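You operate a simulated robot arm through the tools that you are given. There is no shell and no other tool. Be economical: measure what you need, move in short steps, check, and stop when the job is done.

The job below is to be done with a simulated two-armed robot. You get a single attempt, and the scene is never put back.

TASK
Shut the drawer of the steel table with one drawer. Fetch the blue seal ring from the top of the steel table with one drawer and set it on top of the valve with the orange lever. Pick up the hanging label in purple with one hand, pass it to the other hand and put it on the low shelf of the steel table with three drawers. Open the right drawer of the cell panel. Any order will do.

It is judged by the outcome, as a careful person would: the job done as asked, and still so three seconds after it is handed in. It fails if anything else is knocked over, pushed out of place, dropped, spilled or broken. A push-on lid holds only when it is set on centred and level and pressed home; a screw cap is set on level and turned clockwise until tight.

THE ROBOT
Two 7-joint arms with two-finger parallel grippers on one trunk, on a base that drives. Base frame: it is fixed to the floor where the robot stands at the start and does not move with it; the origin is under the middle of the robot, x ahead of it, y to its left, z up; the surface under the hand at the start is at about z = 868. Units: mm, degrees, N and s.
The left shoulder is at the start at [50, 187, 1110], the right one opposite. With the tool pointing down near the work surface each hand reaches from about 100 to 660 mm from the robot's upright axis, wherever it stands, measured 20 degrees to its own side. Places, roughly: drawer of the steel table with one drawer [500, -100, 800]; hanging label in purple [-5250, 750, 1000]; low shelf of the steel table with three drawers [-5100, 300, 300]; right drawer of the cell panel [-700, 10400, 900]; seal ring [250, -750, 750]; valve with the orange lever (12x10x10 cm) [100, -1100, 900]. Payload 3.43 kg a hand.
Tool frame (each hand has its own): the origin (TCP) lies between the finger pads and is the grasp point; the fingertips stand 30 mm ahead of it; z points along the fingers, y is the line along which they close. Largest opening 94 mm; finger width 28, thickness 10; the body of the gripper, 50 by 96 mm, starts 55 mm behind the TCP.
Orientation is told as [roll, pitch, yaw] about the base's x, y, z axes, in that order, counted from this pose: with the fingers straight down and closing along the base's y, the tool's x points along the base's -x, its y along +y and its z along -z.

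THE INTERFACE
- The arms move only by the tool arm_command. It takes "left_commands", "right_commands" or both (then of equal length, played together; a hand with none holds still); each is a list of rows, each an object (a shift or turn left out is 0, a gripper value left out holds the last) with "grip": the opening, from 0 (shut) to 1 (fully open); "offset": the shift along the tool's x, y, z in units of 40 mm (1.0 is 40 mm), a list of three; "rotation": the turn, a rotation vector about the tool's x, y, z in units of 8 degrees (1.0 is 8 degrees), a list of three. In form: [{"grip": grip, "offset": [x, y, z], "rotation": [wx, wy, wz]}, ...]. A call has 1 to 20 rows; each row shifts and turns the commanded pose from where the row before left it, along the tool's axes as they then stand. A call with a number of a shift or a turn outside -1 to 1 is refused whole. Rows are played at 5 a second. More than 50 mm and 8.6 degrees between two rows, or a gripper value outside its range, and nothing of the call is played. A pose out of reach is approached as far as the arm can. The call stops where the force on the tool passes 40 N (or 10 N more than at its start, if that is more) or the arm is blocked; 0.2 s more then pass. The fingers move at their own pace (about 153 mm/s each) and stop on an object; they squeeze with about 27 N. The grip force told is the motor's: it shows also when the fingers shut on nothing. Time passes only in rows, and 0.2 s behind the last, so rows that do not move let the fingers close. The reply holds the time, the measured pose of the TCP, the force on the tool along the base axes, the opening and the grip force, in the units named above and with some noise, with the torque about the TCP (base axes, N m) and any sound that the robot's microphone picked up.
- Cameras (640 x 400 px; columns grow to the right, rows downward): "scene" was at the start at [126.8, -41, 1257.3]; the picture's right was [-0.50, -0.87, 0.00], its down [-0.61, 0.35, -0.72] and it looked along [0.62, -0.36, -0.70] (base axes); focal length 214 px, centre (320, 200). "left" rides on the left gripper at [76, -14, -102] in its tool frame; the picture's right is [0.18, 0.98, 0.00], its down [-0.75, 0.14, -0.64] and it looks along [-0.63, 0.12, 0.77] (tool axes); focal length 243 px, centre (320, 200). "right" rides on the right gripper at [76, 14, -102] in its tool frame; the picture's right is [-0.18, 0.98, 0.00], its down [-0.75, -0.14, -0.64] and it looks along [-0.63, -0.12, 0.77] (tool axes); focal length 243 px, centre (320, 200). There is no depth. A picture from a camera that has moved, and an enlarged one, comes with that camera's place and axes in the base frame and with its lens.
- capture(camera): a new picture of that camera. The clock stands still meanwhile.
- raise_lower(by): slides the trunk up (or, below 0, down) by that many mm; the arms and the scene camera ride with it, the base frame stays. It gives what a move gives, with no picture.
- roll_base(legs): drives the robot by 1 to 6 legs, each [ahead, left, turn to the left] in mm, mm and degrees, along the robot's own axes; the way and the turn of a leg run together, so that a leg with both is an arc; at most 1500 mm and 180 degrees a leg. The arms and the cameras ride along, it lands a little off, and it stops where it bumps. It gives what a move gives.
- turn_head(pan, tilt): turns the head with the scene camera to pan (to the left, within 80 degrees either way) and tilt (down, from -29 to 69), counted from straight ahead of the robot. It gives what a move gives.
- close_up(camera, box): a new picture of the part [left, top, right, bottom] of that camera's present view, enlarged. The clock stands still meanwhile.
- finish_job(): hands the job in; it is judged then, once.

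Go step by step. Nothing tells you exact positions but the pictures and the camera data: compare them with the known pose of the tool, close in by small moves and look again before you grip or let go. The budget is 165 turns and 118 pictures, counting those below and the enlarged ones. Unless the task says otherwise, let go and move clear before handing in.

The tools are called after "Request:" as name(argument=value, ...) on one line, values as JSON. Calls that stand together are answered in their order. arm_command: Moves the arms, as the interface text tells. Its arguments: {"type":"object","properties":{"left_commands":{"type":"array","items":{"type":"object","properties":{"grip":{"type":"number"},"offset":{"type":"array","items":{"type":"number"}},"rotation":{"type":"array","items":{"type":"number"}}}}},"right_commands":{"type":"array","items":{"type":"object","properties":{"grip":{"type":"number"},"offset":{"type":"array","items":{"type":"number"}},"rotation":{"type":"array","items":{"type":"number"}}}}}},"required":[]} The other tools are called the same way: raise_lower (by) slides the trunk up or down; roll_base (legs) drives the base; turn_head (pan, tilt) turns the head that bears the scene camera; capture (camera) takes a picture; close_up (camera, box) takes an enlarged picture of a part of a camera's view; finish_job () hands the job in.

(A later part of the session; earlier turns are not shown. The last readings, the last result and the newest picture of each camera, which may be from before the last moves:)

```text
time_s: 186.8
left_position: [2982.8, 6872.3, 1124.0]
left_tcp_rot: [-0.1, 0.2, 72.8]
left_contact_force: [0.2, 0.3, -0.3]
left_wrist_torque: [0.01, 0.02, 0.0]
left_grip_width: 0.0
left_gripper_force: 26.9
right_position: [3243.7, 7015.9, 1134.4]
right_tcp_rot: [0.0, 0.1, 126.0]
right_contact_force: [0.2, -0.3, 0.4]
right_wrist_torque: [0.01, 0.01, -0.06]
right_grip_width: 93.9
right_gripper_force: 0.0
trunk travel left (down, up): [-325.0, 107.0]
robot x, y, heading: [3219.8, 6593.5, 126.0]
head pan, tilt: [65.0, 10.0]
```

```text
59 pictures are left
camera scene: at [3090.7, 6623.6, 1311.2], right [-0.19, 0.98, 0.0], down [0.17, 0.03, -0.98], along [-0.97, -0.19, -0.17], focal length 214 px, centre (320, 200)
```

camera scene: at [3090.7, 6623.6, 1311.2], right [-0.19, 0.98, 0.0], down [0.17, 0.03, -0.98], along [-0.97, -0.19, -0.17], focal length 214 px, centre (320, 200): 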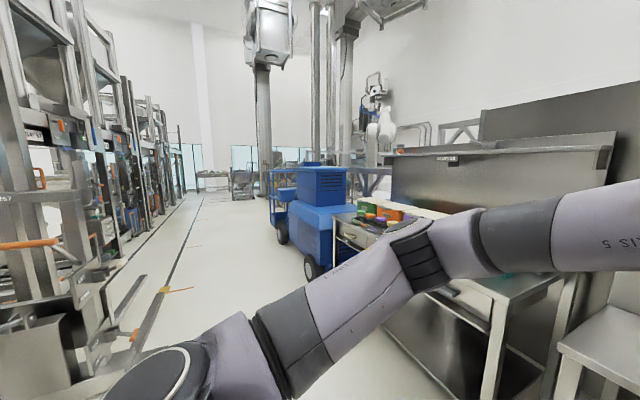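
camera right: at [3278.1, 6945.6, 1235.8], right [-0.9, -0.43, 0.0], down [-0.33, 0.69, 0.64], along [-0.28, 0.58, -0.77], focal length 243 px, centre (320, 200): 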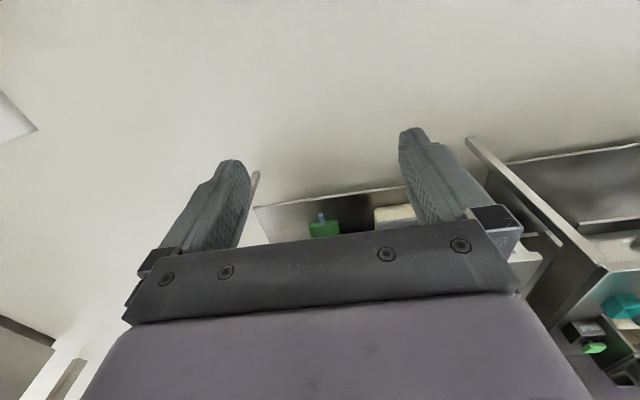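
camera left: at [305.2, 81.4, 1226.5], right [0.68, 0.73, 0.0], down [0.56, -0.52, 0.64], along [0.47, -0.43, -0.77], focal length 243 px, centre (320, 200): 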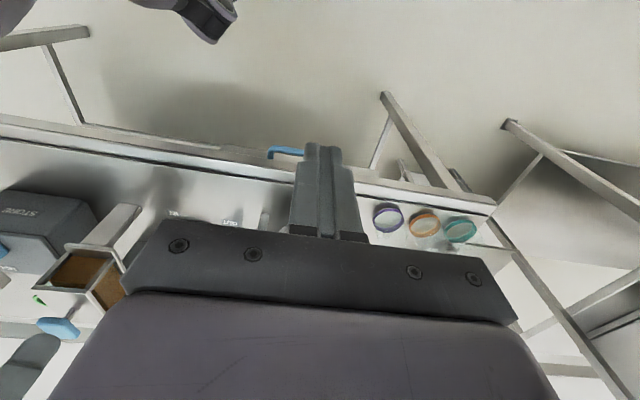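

The aisle to the left leads to the label area, and a passage to the right of this bench leads round toward the panel. I'll take the right passage first, carefully.

Request:
roll_base(legs=[[220, -300, -0.4], [0, -900, 0]])

Request:
turn_head(pan=0, tilt=20)

Request:
capture(camera="scene")

```text
time_s: 197.9
left_position: [3822.2, 7759.3, 1122.6]
left_tcp_rot: [-0.2, 0.3, 73.0]
left_contact_force: [-1.0, 0.0, 0.5]
left_wrist_torque: [-0.03, -0.02, -0.01]
left_grip_width: 0.0
left_gripper_force: 27.4
right_position: [4081.1, 7901.3, 1133.3]
right_tcp_rot: [0.0, 0.1, 126.3]
right_contact_force: [0.6, -0.4, -0.3]
right_wrist_torque: [-0.01, -0.04, -0.01]
right_grip_width: 93.8
right_gripper_force: 0.0
trunk travel left (down, up): [-325.0, 107.0]
robot x, y, heading: [4057.9, 7479.2, 126.4]
head pan, tilt: [65.0, 10.0]
```

```text
time_s: 199.3
left_position: [3821.1, 7757.6, 1123.5]
left_tcp_rot: [-0.1, 0.2, 73.0]
left_contact_force: [0.5, 0.3, -0.5]
left_wrist_torque: [-0.02, -0.02, -0.02]
left_grip_width: 0.0
left_gripper_force: 27.1
right_position: [4081.3, 7902.1, 1132.9]
right_tcp_rot: [0.0, 0.0, 126.3]
right_contact_force: [0.1, -0.6, -0.5]
right_wrist_torque: [-0.01, 0.0, -0.03]
right_grip_width: 94.0
right_gripper_force: 0.0
trunk travel left (down, up): [-325.0, 107.0]
robot x, y, heading: [4059.2, 7484.2, 126.4]
head pan, tilt: [0.0, 20.0]
```

```text
58 pictures are left
camera scene: at [3965.3, 7602.1, 1295.0], right [0.8, 0.59, 0.0], down [0.2, -0.27, -0.94], along [-0.56, 0.76, -0.34], focal length 214 px, centre (320, 200)
```

scene: 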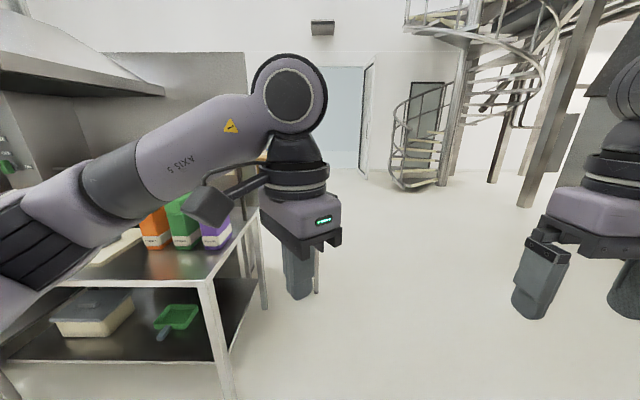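

The passage is open ahead. I'll go forward with a slight shift right to clear the bench.

Request:
roll_base(legs=[[300, -90, 0], [1400, 0, 0]])

Request:
turn_head(pan=55, tilt=12)

Request:
capture(camera="scene")

```text
time_s: 205.6
left_position: [3206.5, 8811.5, 1124.3]
left_tcp_rot: [-0.1, 0.2, 72.1]
left_contact_force: [1.2, 0.1, -0.1]
left_wrist_torque: [0.01, 0.1, 0.01]
left_grip_width: 0.0
left_gripper_force: 26.5
right_position: [3467.9, 8948.8, 1134.1]
right_tcp_rot: [0.0, 0.1, 125.3]
right_contact_force: [1.1, 0.1, -0.4]
right_wrist_torque: [0.0, 0.1, 0.03]
right_grip_width: 94.1
right_gripper_force: 0.0
trunk travel left (down, up): [-325.0, 107.0]
robot x, y, heading: [3436.3, 8529.4, 125.2]
head pan, tilt: [0.0, 20.0]
stopped in leg 2: the robot was blocked; the commanded pose is now the measured one
```

```text
time_s: 206.8
left_position: [3202.8, 8810.5, 1122.8]
left_tcp_rot: [-0.2, 0.1, 72.1]
left_contact_force: [0.7, -0.3, 0.0]
left_wrist_torque: [-0.02, 0.0, 0.0]
left_grip_width: 0.0
left_gripper_force: 27.1
right_position: [3466.4, 8948.9, 1133.3]
right_tcp_rot: [-0.2, 0.2, 125.2]
right_contact_force: [-0.9, -0.6, 0.5]
right_wrist_torque: [0.03, 0.0, 0.03]
right_grip_width: 93.9
right_gripper_force: 0.0
trunk travel left (down, up): [-325.0, 107.0]
robot x, y, heading: [3437.6, 8528.8, 125.2]
head pan, tilt: [55.0, 12.0]
```

```text
57 pictures are left
camera scene: at [3305.7, 8575.9, 1308.0], right [0.0, 1.0, 0.0], down [0.21, 0.0, -0.98], along [-0.98, 0.0, -0.21], focal length 214 px, centre (320, 200)
```

scene: 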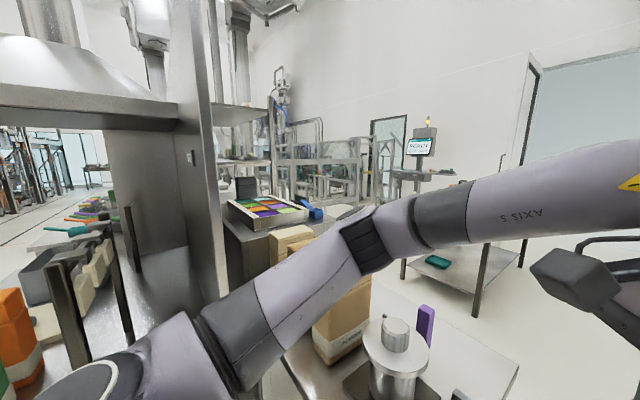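

Blocked again, probably on my right. The console with the screen ahead-left is the cell panel. I'll look to the right.

Request:
turn_head(pan=-60, tilt=25)

Request:
capture(camera="scene")

Request:
turn_head(pan=0, tilt=25)

Request:
capture(camera="scene")

```text
time_s: 208.7
left_position: [3203.1, 8810.6, 1124.0]
left_tcp_rot: [-0.3, 0.3, 72.1]
left_contact_force: [0.4, -1.0, 0.3]
left_wrist_torque: [-0.03, 0.0, -0.01]
left_grip_width: 0.0
left_gripper_force: 27.1
right_position: [3466.5, 8947.9, 1132.8]
right_tcp_rot: [-0.1, 0.2, 125.2]
right_contact_force: [-0.9, 0.4, 0.1]
right_wrist_torque: [-0.02, 0.0, -0.02]
right_grip_width: 93.9
right_gripper_force: 0.0
trunk travel left (down, up): [-325.0, 107.0]
robot x, y, heading: [3433.7, 8528.8, 125.1]
head pan, tilt: [-60.0, 25.0]
```

```text
56 pictures are left
camera scene: at [3437.5, 8659.9, 1286.9], right [0.91, -0.42, 0.0], down [-0.18, -0.38, -0.91], along [0.38, 0.82, -0.42], focal length 214 px, centre (320, 200)
```

scene: 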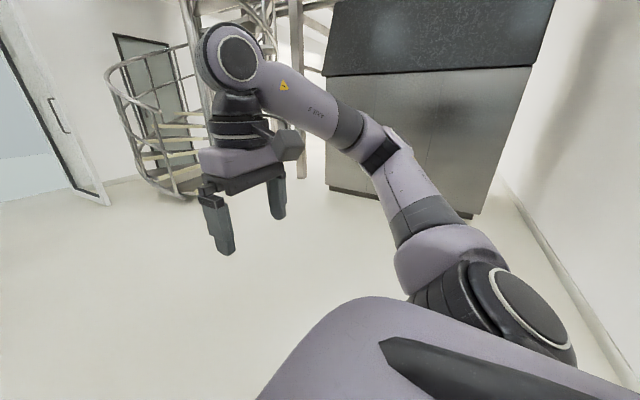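

```text
time_s: 210.0
left_position: [3202.5, 8810.6, 1122.8]
left_tcp_rot: [-0.1, 0.2, 72.1]
left_contact_force: [0.2, 0.6, 0.1]
left_wrist_torque: [0.02, -0.02, -0.04]
left_grip_width: 0.2
left_gripper_force: 26.8
right_position: [3467.7, 8948.5, 1133.2]
right_tcp_rot: [-0.1, 0.2, 125.3]
right_contact_force: [0.5, -0.4, 0.9]
right_wrist_torque: [0.01, 0.0, -0.01]
right_grip_width: 94.0
right_gripper_force: 0.0
trunk travel left (down, up): [-325.0, 107.0]
robot x, y, heading: [3432.3, 8528.2, 125.4]
head pan, tilt: [0.0, 25.0]
```

```text
55 pictures are left
camera scene: at [3345.9, 8651.5, 1286.9], right [0.82, 0.58, 0.0], down [0.24, -0.35, -0.91], along [-0.52, 0.74, -0.42], focal length 214 px, centre (320, 200)
```

scene: 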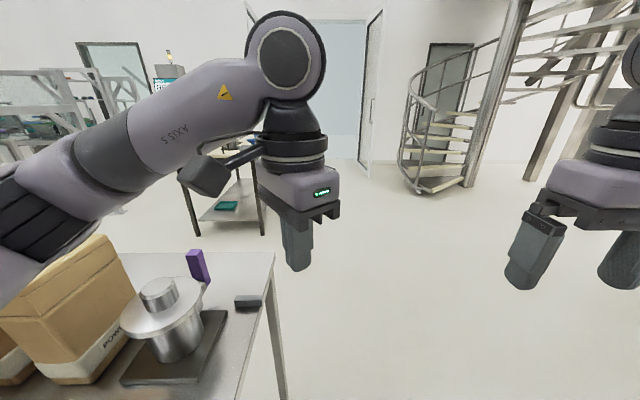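

The blocker was the counter with the scale on my left front; the right side is open. I'll back off a little, shift right 420 mm and go past it.

Request:
roll_base(legs=[[-80, 0, 0.8], [0, -430, 0], [1450, 0, 0]])

Request:
turn_head(pan=45, tilt=18)

Request:
capture(camera="scene")

```text
time_s: 221.8
left_position: [2749.0, 10172.7, 1123.8]
left_tcp_rot: [-0.2, 0.2, 72.3]
left_contact_force: [0.2, -0.6, 0.4]
left_wrist_torque: [-0.02, 0.02, 0.03]
left_grip_width: 0.0
left_gripper_force: 26.3
right_position: [3012.4, 10310.9, 1132.6]
right_tcp_rot: [-0.1, 0.2, 125.3]
right_contact_force: [-0.1, 0.6, 0.7]
right_wrist_torque: [-0.01, 0.01, 0.01]
right_grip_width: 94.0
right_gripper_force: 0.1
trunk travel left (down, up): [-325.0, 107.0]
robot x, y, heading: [2979.0, 9889.1, 125.6]
head pan, tilt: [0.0, 25.0]
```

```text
time_s: 222.9
left_position: [2749.5, 10174.2, 1122.2]
left_tcp_rot: [-0.2, 0.2, 72.1]
left_contact_force: [0.5, 0.3, 0.6]
left_wrist_torque: [0.01, 0.0, 0.03]
left_grip_width: 0.0
left_gripper_force: 26.7
right_position: [3013.0, 10310.7, 1132.3]
right_tcp_rot: [-0.1, 0.3, 125.2]
right_contact_force: [0.1, 0.3, 0.1]
right_wrist_torque: [0.0, 0.02, -0.02]
right_grip_width: 94.0
right_gripper_force: 0.1
trunk travel left (down, up): [-325.0, 107.0]
robot x, y, heading: [2981.3, 9892.2, 125.2]
head pan, tilt: [45.0, 18.0]
```

```text
54 pictures are left
camera scene: at [2853.5, 9953.9, 1298.2], right [0.17, 0.99, 0.0], down [0.3, -0.05, -0.95], along [-0.94, 0.16, -0.31], focal length 214 px, centre (320, 200)
```

scene: 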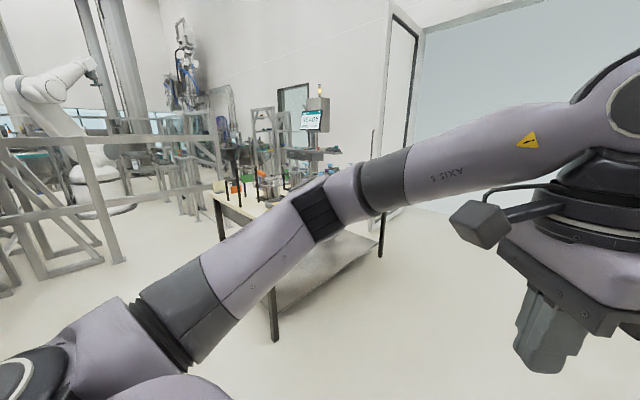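

The console with the "READY" screen stands beyond a table. I'll enlarge it to see its drawers and orientation.

Request:
close_up(camera="scene", box=[200, 70, 424, 210])

```text
2.86 times, centred on (312, 140) of scene
camera zoom: at [2853.5, 9953.9, 1298.2], right [0.17, 0.99, 0.0], down [0.3, -0.05, -0.95], along [-0.94, 0.16, -0.31], focal length 613 px, centre (343, 371)
```

zoom: 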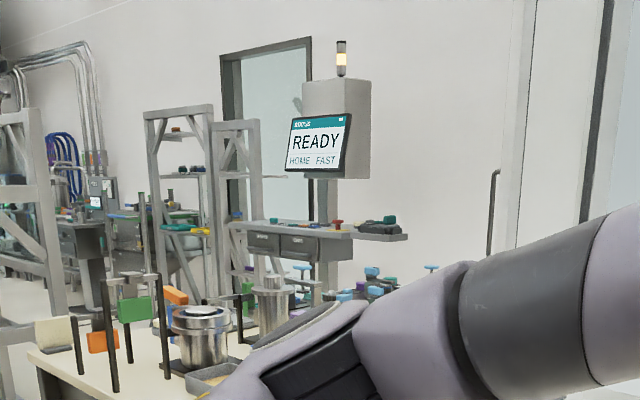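

The console's drawers face back toward my side (-n), and the table's left edge leaves a lane. I'll slide left along the open lane and look again.

Request:
roll_base(legs=[[-60, 1150, 0.4], [0, 1150, 0]])

Request:
turn_head(pan=0, tilt=18)

Request:
capture(camera="scene")

```text
time_s: 243.2
left_position: [913.7, 8763.5, 1122.6]
left_tcp_rot: [-0.2, 0.3, 73.5]
left_contact_force: [0.6, -1.2, 0.3]
left_wrist_torque: [0.02, 0.03, 0.04]
left_grip_width: 0.1
left_gripper_force: 27.1
right_position: [1173.3, 8907.8, 1133.3]
right_tcp_rot: [0.0, 0.2, 126.6]
right_contact_force: [0.6, -0.9, 0.2]
right_wrist_torque: [-0.03, -0.01, 0.03]
right_grip_width: 94.0
right_gripper_force: 0.0
trunk travel left (down, up): [-325.0, 107.0]
robot x, y, heading: [1150.1, 8485.6, 126.6]
head pan, tilt: [45.0, 18.0]
```

```text
time_s: 244.4
left_position: [914.2, 8764.4, 1122.2]
left_tcp_rot: [-0.1, 0.2, 73.6]
left_contact_force: [-0.9, 0.2, -0.6]
left_wrist_torque: [0.03, 0.02, -0.01]
left_grip_width: 0.1
left_gripper_force: 26.7
right_position: [1172.6, 8906.8, 1133.5]
right_tcp_rot: [0.0, 0.2, 126.5]
right_contact_force: [-0.7, -0.5, -0.2]
right_wrist_torque: [0.02, -0.03, 0.01]
right_grip_width: 94.0
right_gripper_force: 0.1
trunk travel left (down, up): [-325.0, 107.0]
robot x, y, heading: [1149.7, 8486.1, 126.7]
head pan, tilt: [0.0, 18.0]
```

```text
52 pictures are left
camera scene: at [1058.7, 8608.9, 1298.2], right [0.8, 0.6, 0.0], down [0.18, -0.25, -0.95], along [-0.57, 0.76, -0.31], focal length 214 px, centre (320, 200)
```

scene: 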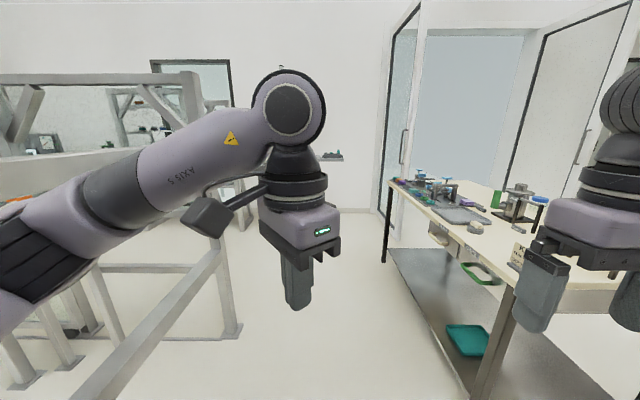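

The lane ahead toward the console is clear, about 1.4 m wide. Moving forward and slightly right.

Request:
roll_base(legs=[[1250, -50, -1]])

Request:
turn_head(pan=15, tilt=20)

Request:
capture(camera="scene")

Request:
capture(camera="right")

```text
time_s: 250.7
left_position: [227.1, 9808.5, 1123.2]
left_tcp_rot: [-0.2, 0.1, 72.2]
left_contact_force: [0.3, 0.0, -0.7]
left_wrist_torque: [0.02, 0.03, 0.01]
left_grip_width: 0.1
left_gripper_force: 26.8
right_position: [490.7, 9946.0, 1133.0]
right_tcp_rot: [-0.1, 0.3, 125.3]
right_contact_force: [-1.0, -0.5, -0.7]
right_wrist_torque: [-0.01, 0.0, 0.0]
right_grip_width: 93.7
right_gripper_force: 0.1
trunk travel left (down, up): [-325.0, 107.0]
robot x, y, heading: [459.7, 9527.2, 125.3]
head pan, tilt: [0.0, 18.0]
```

```text
time_s: 251.4
left_position: [227.9, 9808.9, 1122.9]
left_tcp_rot: [-0.3, 0.2, 72.2]
left_contact_force: [-0.8, 0.4, 0.0]
left_wrist_torque: [0.03, 0.0, 0.01]
left_grip_width: 0.0
left_gripper_force: 27.1
right_position: [491.2, 9946.3, 1133.3]
right_tcp_rot: [-0.1, 0.2, 125.3]
right_contact_force: [-0.5, 0.9, 0.3]
right_wrist_torque: [0.01, 0.0, 0.0]
right_grip_width: 94.0
right_gripper_force: 0.1
trunk travel left (down, up): [-325.0, 107.0]
robot x, y, heading: [461.7, 9527.5, 125.1]
head pan, tilt: [15.0, 20.0]
```

```text
51 pictures are left
camera scene: at [352.1, 9633.2, 1295.0], right [0.64, 0.77, 0.0], down [0.26, -0.22, -0.94], along [-0.72, 0.6, -0.34], focal length 214 px, centre (320, 200)
```

scene: 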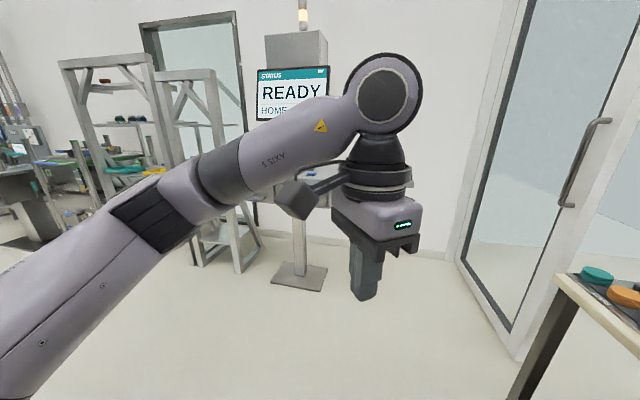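

```text
50 pictures are left
camera right: at [524.0, 9875.5, 1235.2], right [-0.91, -0.42, 0.0], down [-0.32, 0.7, 0.64], along [-0.27, 0.58, -0.77], focal length 243 px, centre (320, 200)
```

right: 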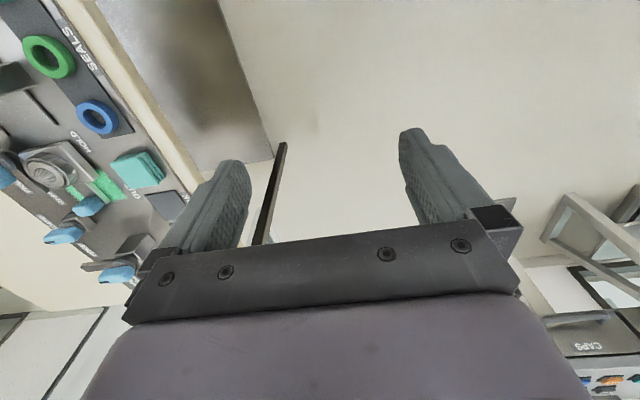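

The left arm hides the console, so I'll move the left hand aside, then advance a bit and look.

Request:
arm_command(left_commands=[{"rotation": [0, 0, -0.95]}, {"rotation": [0, 0, -0.95]}, {"rotation": [0, 0, -0.95]}, {"rotation": [0, 0, -0.95]}, {"rotation": [0, 0, -0.95]}, {"rotation": [0, 0, -0.95]}, {"rotation": [0, 0, -0.95]}, {"offset": [0.3, 0.9, 0]}, {"offset": [0.3, 0.9, 0]}, {"offset": [0.3, 0.9, 0]}, {"offset": [0.3, 0.9, 0]}, {"offset": [0.3, 0.9, 0]}, {"offset": [0.3, 0.9, 0]}, {"offset": [0.3, 0.9, 0]}, {}])

Request:
roll_base(legs=[[450, 0, 0.4], [50, 400, 0]])

Request:
turn_head(pan=0, tilt=28)

Request:
capture(camera="scene")

```text
time_s: 254.6
left_position: [70.4, 9594.4, 1122.3]
left_tcp_rot: [0.1, 0.3, 125.3]
left_contact_force: [0.4, 0.2, -0.4]
left_wrist_torque: [0.02, -0.02, -0.04]
left_grip_width: 0.3
left_gripper_force: 27.1
right_position: [490.7, 9946.5, 1132.8]
right_tcp_rot: [-0.2, 0.3, 125.4]
right_contact_force: [1.0, -1.6, -0.2]
right_wrist_torque: [-0.04, -0.01, -0.03]
right_grip_width: 93.8
right_gripper_force: 0.1
trunk travel left (down, up): [-325.0, 107.0]
robot x, y, heading: [460.4, 9527.5, 125.4]
head pan, tilt: [15.0, 20.0]
```

```text
time_s: 261.0
left_position: [-547.4, 9763.8, 1122.6]
left_tcp_rot: [0.1, 0.3, 125.6]
left_contact_force: [0.3, -0.1, 0.5]
left_wrist_torque: [0.02, -0.02, -0.03]
left_grip_width: 0.0
left_gripper_force: 26.9
right_position: [-127.9, 10117.9, 1133.2]
right_tcp_rot: [-0.1, 0.3, 125.6]
right_contact_force: [0.6, -0.8, 0.7]
right_wrist_torque: [0.03, 0.01, 0.01]
right_grip_width: 94.0
right_gripper_force: 0.1
trunk travel left (down, up): [-325.0, 107.0]
robot x, y, heading: [-160.1, 9697.7, 125.8]
head pan, tilt: [15.0, 20.0]
```

```text
time_s: 261.8
left_position: [-547.6, 9763.3, 1121.2]
left_tcp_rot: [0.2, 0.2, 125.6]
left_contact_force: [0.5, -0.4, 0.2]
left_wrist_torque: [0.01, 0.0, -0.03]
left_grip_width: 0.0
left_gripper_force: 27.3
right_position: [-129.8, 10117.9, 1133.9]
right_tcp_rot: [-0.1, 0.3, 125.6]
right_contact_force: [-0.5, 0.3, 0.4]
right_wrist_torque: [0.0, 0.0, 0.05]
right_grip_width: 93.9
right_gripper_force: 0.1
trunk travel left (down, up): [-325.0, 107.0]
robot x, y, heading: [-156.4, 9697.7, 125.5]
head pan, tilt: [0.0, 28.0]
```

```text
49 pictures are left
camera scene: at [-246.9, 9819.2, 1282.1], right [0.81, 0.58, 0.0], down [0.27, -0.38, -0.88], along [-0.51, 0.72, -0.47], focal length 214 px, centre (320, 200)
```

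scene: 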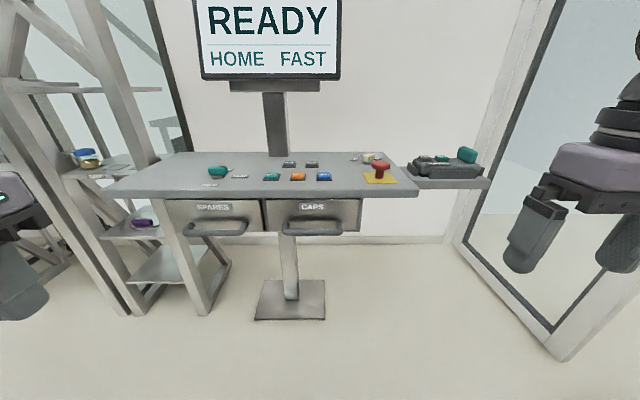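

Now I see the console clearly: left drawer SPARES, right drawer CAPS with a bar handle near [-600, 10285, ~855]. I'll position the base, and turn the right hand to point forward with the fingers closing vertically.

Request:
roll_base(legs=[[100, 190, 0]])

Request:
arm_command(right_commands=[{"rotation": [0, -1, 0]}, {"rotation": [0, -1, 0]}, {"rotation": [0, -1, 0]}, {"rotation": [0, -1, 0]}, {"rotation": [0, -1, 0]}, {"rotation": [0, -1, 0]}, {"rotation": [0, -1, 0]}, {"rotation": [0, -1, 0]}, {"rotation": [0, -1, 0]}, {"rotation": [0, -1, 0]}, {"rotation": [0, -1, 0]}, {"rotation": [0, -0.25, 0]}, {}])

Request:
arm_command(right_commands=[{"rotation": [0, 0, 1]}, {"rotation": [0, 0, 1]}, {"rotation": [0, 0, 1]}, {"rotation": [0, 0, 1]}, {"rotation": [0, 0, 1]}, {"rotation": [0, 0, 1]}, {"rotation": [0, 0, 1]}, {"rotation": [0, 0, 1]}, {"rotation": [0, 0, 1]}, {"rotation": [0, 0, 1]}, {"rotation": [0, 0, 1]}, {"rotation": [0, 0, 0.25]}, {}])

Request:
capture(camera="scene")

```text
time_s: 264.1
left_position: [-761.3, 9732.6, 1122.3]
left_tcp_rot: [0.0, 0.3, 125.6]
left_contact_force: [0.2, 0.8, -0.4]
left_wrist_torque: [-0.01, -0.04, 0.03]
left_grip_width: 0.0
left_gripper_force: 26.6
right_position: [-342.0, 10087.0, 1133.0]
right_tcp_rot: [-0.1, 0.2, 125.6]
right_contact_force: [0.9, -0.4, 0.3]
right_wrist_torque: [-0.01, 0.02, -0.03]
right_grip_width: 94.0
right_gripper_force: 0.1
trunk travel left (down, up): [-325.0, 107.0]
robot x, y, heading: [-371.8, 9666.5, 125.7]
head pan, tilt: [0.0, 28.0]
```

```text
time_s: 266.9
left_position: [-760.9, 9731.9, 1121.4]
left_tcp_rot: [0.1, 0.3, 125.7]
left_contact_force: [0.4, 0.0, 0.2]
left_wrist_torque: [-0.04, -0.01, 0.03]
left_grip_width: 0.0
left_gripper_force: 27.0
right_position: [-385.7, 10175.3, 1227.3]
right_tcp_rot: [-31.8, -89.8, 157.5]
right_contact_force: [-0.4, 0.2, -0.2]
right_wrist_torque: [-0.01, 0.01, 0.0]
right_grip_width: 94.0
right_gripper_force: 0.0
right hand out of reach, approached as far as the arm can: row 6, 7, 8, 9, 10, 11, 12
trunk travel left (down, up): [-325.0, 107.0]
robot x, y, heading: [-368.5, 9666.3, 125.6]
head pan, tilt: [0.0, 28.0]
```

```text
time_s: 269.7
left_position: [-759.6, 9731.6, 1122.0]
left_tcp_rot: [0.1, 0.3, 125.8]
left_contact_force: [0.3, 0.9, -0.3]
left_wrist_torque: [-0.06, 0.03, -0.04]
left_grip_width: 0.0
left_gripper_force: 26.8
right_position: [-386.9, 10176.5, 1226.7]
right_tcp_rot: [89.9, 0.0, 35.7]
right_contact_force: [0.5, 0.1, -0.1]
right_wrist_torque: [0.01, 0.0, 0.0]
right_grip_width: 94.1
right_gripper_force: 0.1
trunk travel left (down, up): [-325.0, 107.0]
robot x, y, heading: [-370.7, 9668.7, 125.6]
head pan, tilt: [0.0, 28.0]
```

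```text
48 pictures are left
camera scene: at [-460.3, 9788.1, 1282.1], right [0.81, 0.58, 0.0], down [0.27, -0.38, -0.88], along [-0.51, 0.72, -0.47], focal length 214 px, centre (320, 200)
```

scene: 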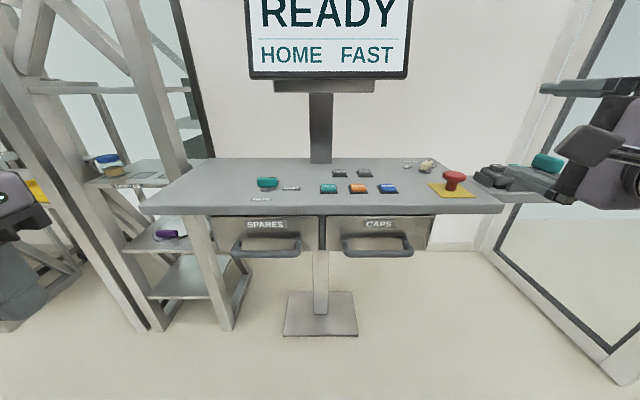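

Handle triangulates to about [-611, 10300, 842]. The hand now points forward with the fingers vertical. I'll lower it to handle height, still ~110 mm+ in front.

Request:
arm_command(right_commands=[{"grip": 0.6, "offset": [0.275, -0.95, 0]}, {"offset": [0.275, -0.95, 0]}, {"offset": [0.275, -0.95, 0]}, {"offset": [0.275, -0.95, 0]}, {"offset": [0.275, -0.95, 0]}, {"offset": [0.275, -0.95, 0]}, {"offset": [0.275, -0.95, 0]}, {"offset": [0.275, -0.95, 0]}, {"offset": [0.275, -0.95, 0]}, {"offset": [0.275, -0.95, 0]}, {}])

Request:
capture(camera="right")

Request:
capture(camera="scene")

```text
time_s: 272.1
left_position: [-760.3, 9732.3, 1121.0]
left_tcp_rot: [0.0, 0.3, 125.7]
left_contact_force: [0.4, -0.6, 0.1]
left_wrist_torque: [0.01, 0.01, 0.01]
left_grip_width: 0.0
left_gripper_force: 27.3
right_position: [-404.1, 10200.7, 1154.0]
right_tcp_rot: [89.6, 0.0, 35.9]
right_contact_force: [0.1, -0.6, 0.0]
right_wrist_torque: [0.01, -0.04, 0.01]
right_grip_width: 56.5
right_gripper_force: 0.0
right hand out of reach, approached as far as the arm can: row 1, 2, 3, 4, 5, 6, 7, 8, 9, 10
trunk travel left (down, up): [-325.0, 107.0]
robot x, y, heading: [-367.9, 9666.2, 125.7]
head pan, tilt: [0.0, 28.0]
```

```text
47 pictures are left
camera right: at [-403.9, 10071.9, 1169.4], right [0.14, 0.11, 0.98], down [0.99, -0.08, -0.14], along [0.06, 0.99, -0.12], focal length 243 px, centre (320, 200)
```

right: 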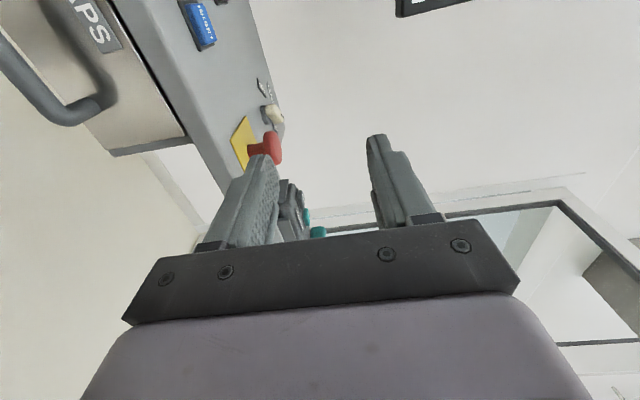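

```text
46 pictures are left
camera scene: at [-460.8, 9787.8, 1282.1], right [0.81, 0.58, 0.0], down [0.27, -0.38, -0.88], along [-0.51, 0.72, -0.47], focal length 214 px, centre (320, 200)
```

scene: 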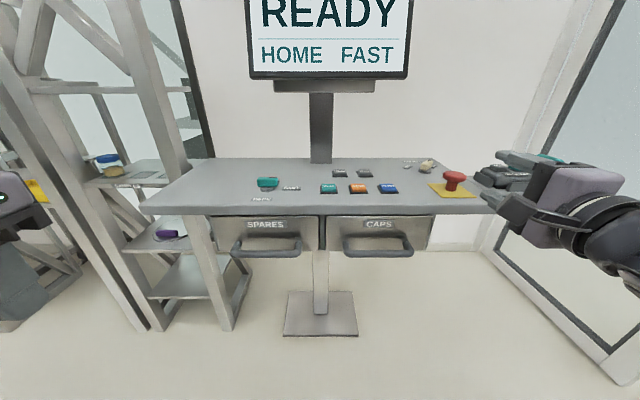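

The arm can't hold that pose this low and close with the trunk high. I'll lower the trunk 170 mm, which suits a horizontal hand at handle height.

Request:
raise_lower(by=-170)

```text
time_s: 274.0
left_position: [-760.1, 9732.0, 952.1]
left_tcp_rot: [0.1, 0.4, 125.7]
left_contact_force: [-0.3, -0.1, -0.7]
left_wrist_torque: [-0.04, -0.03, 0.01]
left_grip_width: 0.0
left_gripper_force: 26.7
right_position: [-403.2, 10201.5, 984.4]
right_tcp_rot: [89.6, 0.0, 35.8]
right_contact_force: [-0.3, -0.3, 0.6]
right_wrist_torque: [0.05, 0.0, 0.03]
right_grip_width: 56.4
right_gripper_force: 0.1
trunk travel left (down, up): [-155.0, 277.0]
robot x, y, heading: [-371.5, 9664.6, 125.8]
head pan, tilt: [0.0, 28.0]
```

Checking how the hand responds with a tiny move.

Request:
arm_command(right_commands=[{"offset": [0.3, 0, 0.1]}, {}])

```text
time_s: 274.6
left_position: [-760.7, 9733.9, 951.7]
left_tcp_rot: [0.1, 0.3, 125.7]
left_contact_force: [0.0, -0.2, 0.6]
left_wrist_torque: [-0.01, -0.04, 0.01]
left_grip_width: 0.1
left_gripper_force: 27.0
right_position: [-408.4, 10198.7, 986.0]
right_tcp_rot: [89.2, 0.2, 35.9]
right_contact_force: [0.2, -0.6, 0.2]
right_wrist_torque: [0.02, -0.01, -0.01]
right_grip_width: 56.4
right_gripper_force: 0.1
right hand out of reach, approached as far as the arm can: row 1
trunk travel left (down, up): [-155.0, 277.0]
robot x, y, heading: [-372.4, 9665.2, 125.7]
head pan, tilt: [0.0, 28.0]
```

Request:
arm_command(right_commands=[{"offset": [0.2, 0, 0.8]}, {"offset": [0.2, 0, 0.8]}, {}])

```text
time_s: 275.4
left_position: [-760.7, 9732.2, 951.7]
left_tcp_rot: [0.0, 0.2, 125.7]
left_contact_force: [-0.8, -0.3, 0.4]
left_wrist_torque: [0.01, -0.01, 0.02]
left_grip_width: 0.3
left_gripper_force: 26.9
right_position: [-431.8, 10244.8, 991.8]
right_tcp_rot: [89.4, 0.1, 36.0]
right_contact_force: [-1.0, -0.7, 0.1]
right_wrist_torque: [0.0, 0.04, 0.02]
right_grip_width: 56.5
right_gripper_force: 0.1
right hand out of reach, approached as far as the arm can: row 1, 2
trunk travel left (down, up): [-155.0, 277.0]
robot x, y, heading: [-371.7, 9666.6, 125.6]
head pan, tilt: [0.0, 28.0]
```

Too cramped; the horizontal hand wants to be farther out. I'll back the base up 250 mm and extend the arm.

Request:
roll_base(legs=[[-250, 0, 0]])

Request:
arm_command(right_commands=[{"offset": [0.3, 0, 0.9]}, {"offset": [0.3, 0, 0.9]}, {"offset": [0.3, 0, 0.9]}, {"offset": [0.3, 0, 0.9]}, {}])

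```text
time_s: 277.4
left_position: [-617.0, 9532.9, 952.6]
left_tcp_rot: [0.0, 0.1, 125.9]
left_contact_force: [0.8, 0.4, 0.2]
left_wrist_torque: [0.02, -0.03, -0.02]
left_grip_width: 0.0
left_gripper_force: 27.2
right_position: [-288.5, 10048.2, 993.2]
right_tcp_rot: [89.4, 0.1, 36.0]
right_contact_force: [-0.1, -0.4, -0.7]
right_wrist_torque: [0.05, 0.0, 0.03]
right_grip_width: 56.3
right_gripper_force: 0.0
trunk travel left (down, up): [-155.0, 277.0]
robot x, y, heading: [-225.7, 9468.0, 125.8]
head pan, tilt: [0.0, 28.0]
stopped in leg 1: the robot was blocked; the commanded pose is now the measured one
```

```text
time_s: 278.6
left_position: [-618.7, 9534.2, 951.6]
left_tcp_rot: [0.0, 0.3, 125.9]
left_contact_force: [0.5, 0.5, 0.0]
left_wrist_torque: [-0.04, 0.01, 0.02]
left_grip_width: 0.1
left_gripper_force: 27.3
right_position: [-304.7, 10111.7, 979.1]
right_tcp_rot: [89.7, 0.0, 36.5]
right_contact_force: [0.0, 1.0, -0.6]
right_wrist_torque: [0.01, 0.03, 0.01]
right_grip_width: 56.4
right_gripper_force: 0.0
right hand out of reach, approached as far as the arm can: row 1, 2, 3, 4
trunk travel left (down, up): [-155.0, 277.0]
robot x, y, heading: [-222.6, 9470.2, 125.9]
head pan, tilt: [0.0, 28.0]
```

The fully horizontal pose is awkward for this arm. I'll tilt the hand to point 45° down-forward (fingers still closing in the vertical plane) and see whether that's reachable.

Request:
arm_command(right_commands=[{"rotation": [0.95, 0, 0]}, {"rotation": [0.95, 0, 0]}, {"rotation": [0.95, 0, 0]}, {"rotation": [0.95, 0, 0]}, {"rotation": [0.95, 0, 0]}, {"rotation": [0.95, 0, 0]}, {}])

Request:
arm_command(right_commands=[{"offset": [0.8, 0, 0]}, {"offset": [0.8, 0, 0]}, {}])

```text
time_s: 280.2
left_position: [-616.9, 9534.4, 951.6]
left_tcp_rot: [0.0, 0.3, 125.9]
left_contact_force: [-0.2, -0.2, 0.2]
left_wrist_torque: [0.0, 0.01, 0.0]
left_grip_width: 0.0
left_gripper_force: 26.3
right_position: [-305.2, 10111.1, 981.2]
right_tcp_rot: [43.7, 0.0, 36.1]
right_contact_force: [0.2, 0.6, -0.1]
right_wrist_torque: [-0.02, 0.0, 0.01]
right_grip_width: 56.1
right_gripper_force: 0.0
trunk travel left (down, up): [-155.0, 277.0]
robot x, y, heading: [-229.6, 9466.9, 125.7]
head pan, tilt: [0.0, 28.0]
```

```text
time_s: 281.0
left_position: [-616.9, 9532.3, 951.4]
left_tcp_rot: [0.0, 0.2, 125.9]
left_contact_force: [0.5, -0.2, -0.8]
left_wrist_torque: [-0.03, 0.01, 0.02]
left_grip_width: 0.2
left_gripper_force: 26.7
right_position: [-358.5, 10073.1, 980.2]
right_tcp_rot: [43.8, 0.1, 36.1]
right_contact_force: [0.7, 0.2, 0.4]
right_wrist_torque: [0.03, 0.02, 0.0]
right_grip_width: 56.4
right_gripper_force: 0.1
trunk travel left (down, up): [-155.0, 277.0]
robot x, y, heading: [-226.3, 9469.3, 126.0]
head pan, tilt: [0.0, 28.0]
```

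That pose works and follows commands. I'll drive the base forward 230 mm, shift left in line with the handle, and look.

Request:
roll_base(legs=[[230, 0, 0]])

Request:
arm_command(right_commands=[{"offset": [0.9, 0, 0]}, {"offset": [0.9, 0, 0]}, {}])

Request:
capture(camera="right")

Request:
capture(camera="scene")

```text
time_s: 282.7
left_position: [-751.4, 9717.7, 952.0]
left_tcp_rot: [-0.1, 0.2, 125.9]
left_contact_force: [0.5, 0.5, 0.6]
left_wrist_torque: [-0.01, 0.02, -0.05]
left_grip_width: 0.1
left_gripper_force: 26.5
right_position: [-491.4, 10258.5, 980.0]
right_tcp_rot: [43.8, 0.0, 36.0]
right_contact_force: [0.4, -0.1, -0.1]
right_wrist_torque: [0.01, -0.04, -0.02]
right_grip_width: 56.8
right_gripper_force: 0.1
trunk travel left (down, up): [-155.0, 277.0]
robot x, y, heading: [-359.6, 9658.3, 125.6]
head pan, tilt: [0.0, 28.0]
```

```text
time_s: 283.5
left_position: [-750.5, 9716.9, 951.9]
left_tcp_rot: [0.0, 0.2, 126.0]
left_contact_force: [1.0, 0.4, 0.5]
left_wrist_torque: [0.0, 0.0, 0.0]
left_grip_width: 0.0
left_gripper_force: 27.0
right_position: [-550.6, 10214.8, 979.6]
right_tcp_rot: [43.8, 0.0, 36.1]
right_contact_force: [0.2, 0.2, -0.7]
right_wrist_torque: [-0.02, -0.02, -0.01]
right_grip_width: 56.2
right_gripper_force: 0.1
trunk travel left (down, up): [-155.0, 277.0]
robot x, y, heading: [-360.1, 9653.1, 125.6]
head pan, tilt: [0.0, 28.0]
```

```text
45 pictures are left
camera right: at [-574.1, 10121.4, 1062.8], right [-0.27, 0.68, 0.68], down [0.93, 0.0, 0.37], along [0.25, 0.73, -0.64], focal length 243 px, centre (320, 200)
```

right: 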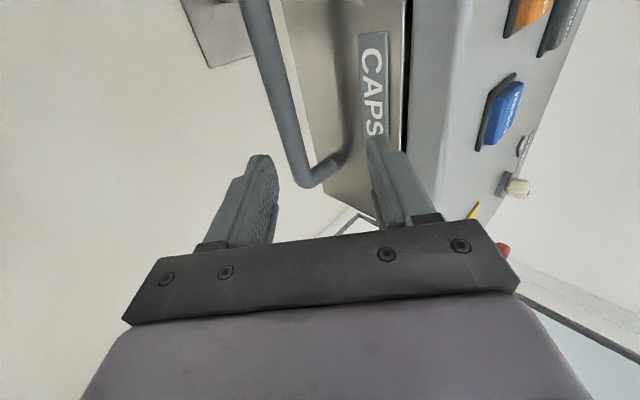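

```text
44 pictures are left
camera scene: at [-450.7, 9774.8, 1112.1], right [0.81, 0.58, 0.0], down [0.27, -0.38, -0.88], along [-0.52, 0.72, -0.47], focal length 214 px, centre (320, 200)
```

scene: 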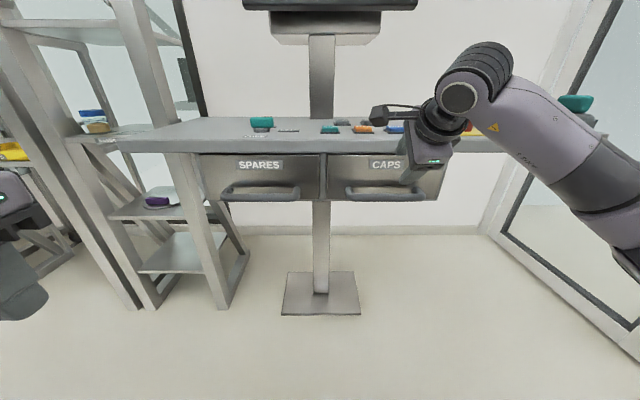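

The view is good: the CAPS bar handle runs across between the fingers' line. I'll go down to ~70 mm short of the bar and look again.

Request:
arm_command(right_commands=[{"offset": [0, -0.215, 0.69]}, {"offset": [0, -0.215, 0.69]}, {"offset": [0, -0.215, 0.69]}, {}])

Request:
capture(camera="right")

Request:
close_up(camera="scene", box=[310, 120, 470, 220])

```text
time_s: 284.5
left_position: [-750.5, 9718.6, 951.0]
left_tcp_rot: [0.0, 0.3, 125.9]
left_contact_force: [-0.5, 0.3, 0.0]
left_wrist_torque: [0.01, 0.02, 0.01]
left_grip_width: 0.0
left_gripper_force: 26.6
right_position: [-571.3, 10247.4, 901.9]
right_tcp_rot: [43.8, 0.1, 36.0]
right_contact_force: [0.1, 0.4, 1.2]
right_wrist_torque: [-0.03, 0.03, -0.02]
right_grip_width: 56.5
right_gripper_force: 0.0
trunk travel left (down, up): [-155.0, 277.0]
robot x, y, heading: [-360.5, 9653.9, 125.9]
head pan, tilt: [0.0, 28.0]
```

```text
43 pictures are left
camera right: at [-596.4, 10153.2, 985.2], right [-0.27, 0.68, 0.68], down [0.93, 0.0, 0.36], along [0.25, 0.73, -0.64], focal length 243 px, centre (320, 200)
```

right: 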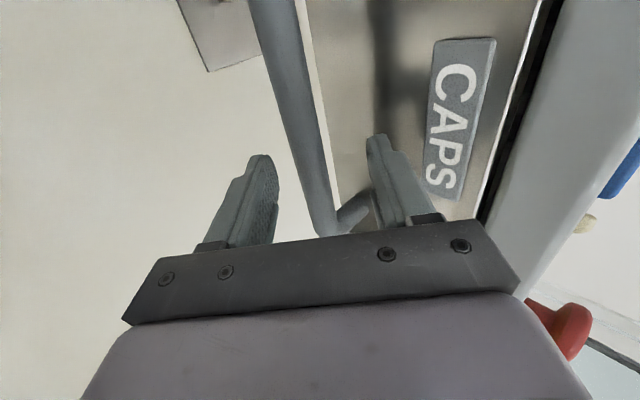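

```text
4.00 times, centred on (390, 170) of scene
camera zoom: at [-450.7, 9774.9, 1112.1], right [0.81, 0.58, 0.0], down [0.27, -0.38, -0.88], along [-0.52, 0.72, -0.47], focal length 858 px, centre (40, 320)
```

zoom: 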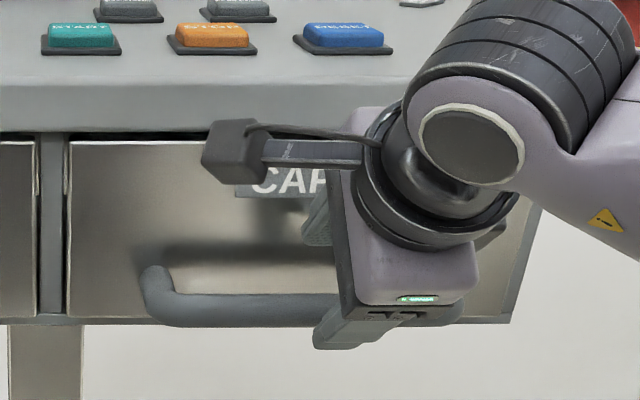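

The bar lies ~10 mm toward the lower finger. I'll correct that, shift 25 mm left, and go in most of the way.

Request:
arm_command(right_commands=[{"offset": [0.6, -0.24, 0.3]}, {"offset": [0, 0, 0.35]}, {"offset": [0, 0, 0.3]}, {}])

Request:
capture(camera="right")

Request:
close_up(camera="scene", box=[310, 130, 470, 230])

```text
time_s: 285.5
left_position: [-750.8, 9718.3, 952.5]
left_tcp_rot: [0.0, 0.3, 125.9]
left_contact_force: [-0.2, -0.8, -0.2]
left_wrist_torque: [-0.01, -0.02, 0.01]
left_grip_width: 0.1
left_gripper_force: 27.4
right_position: [-602.4, 10248.5, 868.5]
right_tcp_rot: [43.8, -0.1, 36.1]
right_contact_force: [-0.3, 0.5, 0.1]
right_wrist_torque: [-0.01, 0.01, 0.01]
right_grip_width: 56.2
right_gripper_force: 0.1
trunk travel left (down, up): [-155.0, 277.0]
robot x, y, heading: [-359.9, 9656.0, 125.7]
head pan, tilt: [0.0, 28.0]
```

```text
41 pictures are left
camera right: at [-627.4, 10154.6, 951.7], right [-0.27, 0.68, 0.68], down [0.93, 0.0, 0.36], along [0.25, 0.73, -0.64], focal length 243 px, centre (320, 200)
```

right: 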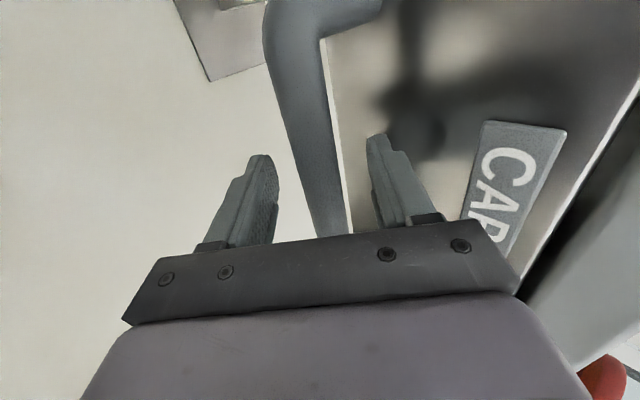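

```text
4.00 times, centred on (390, 180) of scene
camera zoom: at [-450.7, 9774.8, 1112.1], right [0.81, 0.58, 0.0], down [0.27, -0.38, -0.88], along [-0.52, 0.72, -0.47], focal length 858 px, centre (40, 280)
```

zoom: 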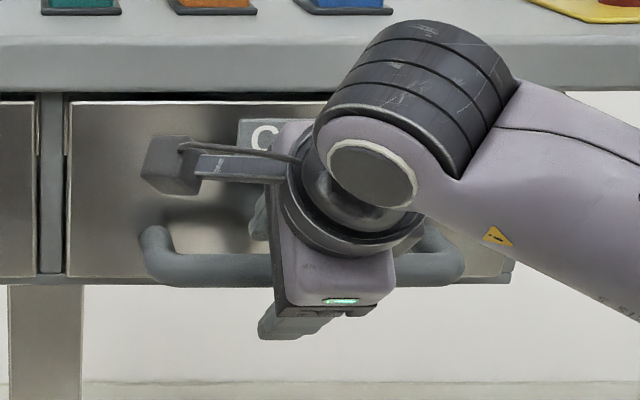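

The bar is between the fingers. Advance 18 mm more and close.

Request:
arm_command(right_commands=[{"offset": [0, 0, 0.25]}, {"offset": [0, 0, 0.2]}, {"grip": 0}, {"grip": 0}, {"grip": 0}])

Request:
capture(camera="right")

```text
time_s: 286.1
left_position: [-748.7, 9716.5, 953.1]
left_tcp_rot: [-0.1, 0.1, 125.8]
left_contact_force: [0.0, -0.1, -0.1]
left_wrist_torque: [-0.02, -0.01, 0.0]
left_grip_width: 0.2
left_gripper_force: 27.3
right_position: [-605.3, 10251.9, 868.5]
right_tcp_rot: [44.5, 0.3, 36.2]
right_contact_force: [18.7, -18.9, 8.9]
right_wrist_torque: [0.43, 0.33, -0.24]
right_grip_width: 49.1
right_gripper_force: 0.1
trunk travel left (down, up): [-155.0, 277.0]
robot x, y, heading: [-358.7, 9653.6, 125.8]
head pan, tilt: [0.0, 28.0]
stopped in row 2 (right hand): the force on the tool passed its limit at 46 N (the readings are from after the stop); the commanded pose is now the measured one
```

```text
39 pictures are left
camera right: at [-629.0, 10157.4, 952.0], right [-0.26, 0.68, 0.69], down [0.94, 0.0, 0.35], along [0.24, 0.74, -0.63], focal length 243 px, centre (320, 200)
```

right: 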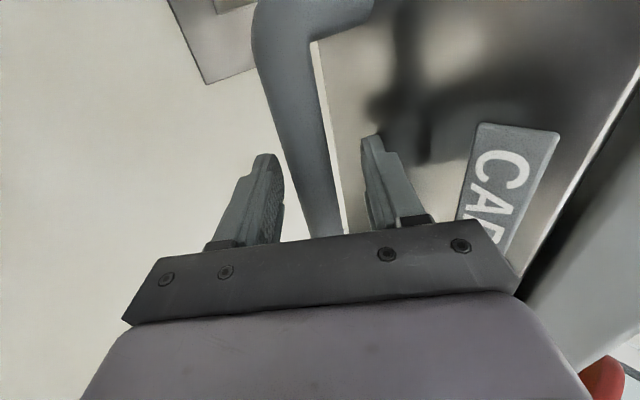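

The upper fingertip touched the drawer front. I'll ease back 3 mm and close on the bar here.

Request:
arm_command(right_commands=[{"offset": [0, -0.055, -0.05]}, {"grip": 0}, {"grip": 0}, {"grip": 0}, {"grip": 0}])

Request:
capture(camera="right")

```text
time_s: 287.3
left_position: [-751.1, 9719.4, 951.8]
left_tcp_rot: [0.0, 0.4, 125.9]
left_contact_force: [-0.1, -0.2, -0.1]
left_wrist_torque: [-0.02, 0.0, -0.05]
left_grip_width: 0.0
left_gripper_force: 27.0
right_position: [-606.0, 10252.5, 862.0]
right_tcp_rot: [44.0, 0.2, 36.1]
right_contact_force: [-2.9, 2.7, -4.3]
right_wrist_torque: [0.29, -0.18, -0.13]
right_grip_width: 26.1
right_gripper_force: 44.8
trunk travel left (down, up): [-155.0, 277.0]
robot x, y, heading: [-357.9, 9652.7, 125.7]
head pan, tilt: [0.0, 28.0]
```

```text
38 pictures are left
camera right: at [-630.0, 10158.7, 946.4], right [-0.27, 0.68, 0.68], down [0.93, 0.0, 0.36], along [0.24, 0.73, -0.64], focal length 243 px, centre (320, 200)
```

right: 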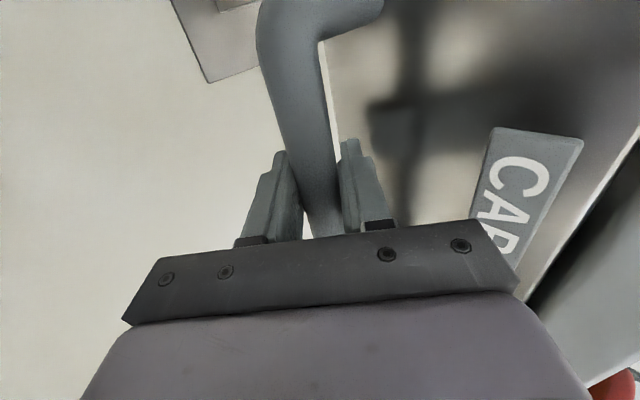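

The bar is gripped (26 mm). Now pulling straight back.

Request:
arm_command(right_commands=[{"offset": [0, -0.18, -0.174]}, {"offset": [0, -0.36, -0.347]}, {"offset": [0, -0.36, -0.347]}, {"offset": [0, -0.36, -0.347]}, {"offset": [0, -0.36, -0.347]}, {"offset": [0, -0.36, -0.347]}, {"offset": [0, -0.36, -0.347]}, {"offset": [0, -0.36, -0.347]}, {}])

Request:
capture(camera="scene")

```text
time_s: 289.3
left_position: [-750.6, 9718.1, 951.3]
left_tcp_rot: [0.0, 0.3, 125.7]
left_contact_force: [0.0, -0.9, -0.7]
left_wrist_torque: [0.02, 0.03, -0.02]
left_grip_width: 0.1
left_gripper_force: 27.2
right_position: [-517.9, 10130.9, 863.0]
right_tcp_rot: [44.1, 0.1, 36.3]
right_contact_force: [-0.8, -0.9, -10.5]
right_wrist_torque: [0.49, -0.62, -0.7]
right_grip_width: 26.1
right_gripper_force: 45.1
trunk travel left (down, up): [-155.0, 277.0]
robot x, y, heading: [-357.5, 9653.2, 125.5]
head pan, tilt: [0.0, 28.0]
```

```text
37 pictures are left
camera scene: at [-450.5, 9775.1, 1111.9], right [0.81, 0.58, 0.0], down [0.27, -0.38, -0.88], along [-0.52, 0.72, -0.47], focal length 214 px, centre (320, 200)
```

scene: 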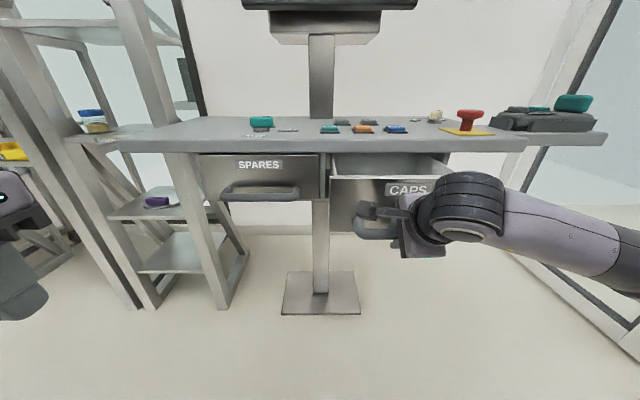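

It opens smoothly, 150 mm so far. I'll pull a bit further, up to its stop.

Request:
arm_command(right_commands=[{"offset": [0, -0.27, -0.26]}, {"offset": [0, -0.27, -0.26]}, {"offset": [0, -0.27, -0.26]}, {"offset": [0, -0.27, -0.26]}, {}])

```text
time_s: 290.3
left_position: [-752.4, 9720.1, 951.5]
left_tcp_rot: [0.0, 0.4, 125.9]
left_contact_force: [0.7, -0.1, 0.2]
left_wrist_torque: [-0.02, -0.03, -0.01]
left_grip_width: 0.0
left_gripper_force: 26.7
right_position: [-487.2, 10091.8, 864.2]
right_tcp_rot: [44.5, 0.5, 35.8]
right_contact_force: [-13.3, 15.2, -11.4]
right_wrist_torque: [0.07, 0.1, 0.79]
right_grip_width: 26.3
right_gripper_force: 45.3
trunk travel left (down, up): [-155.0, 277.0]
robot x, y, heading: [-358.4, 9651.8, 125.9]
head pan, tilt: [0.0, 28.0]
stopped in row 5 (right hand): the force on the tool passed its limit at 45 N (the readings are from after the stop); the commanded pose is now the measured one
```

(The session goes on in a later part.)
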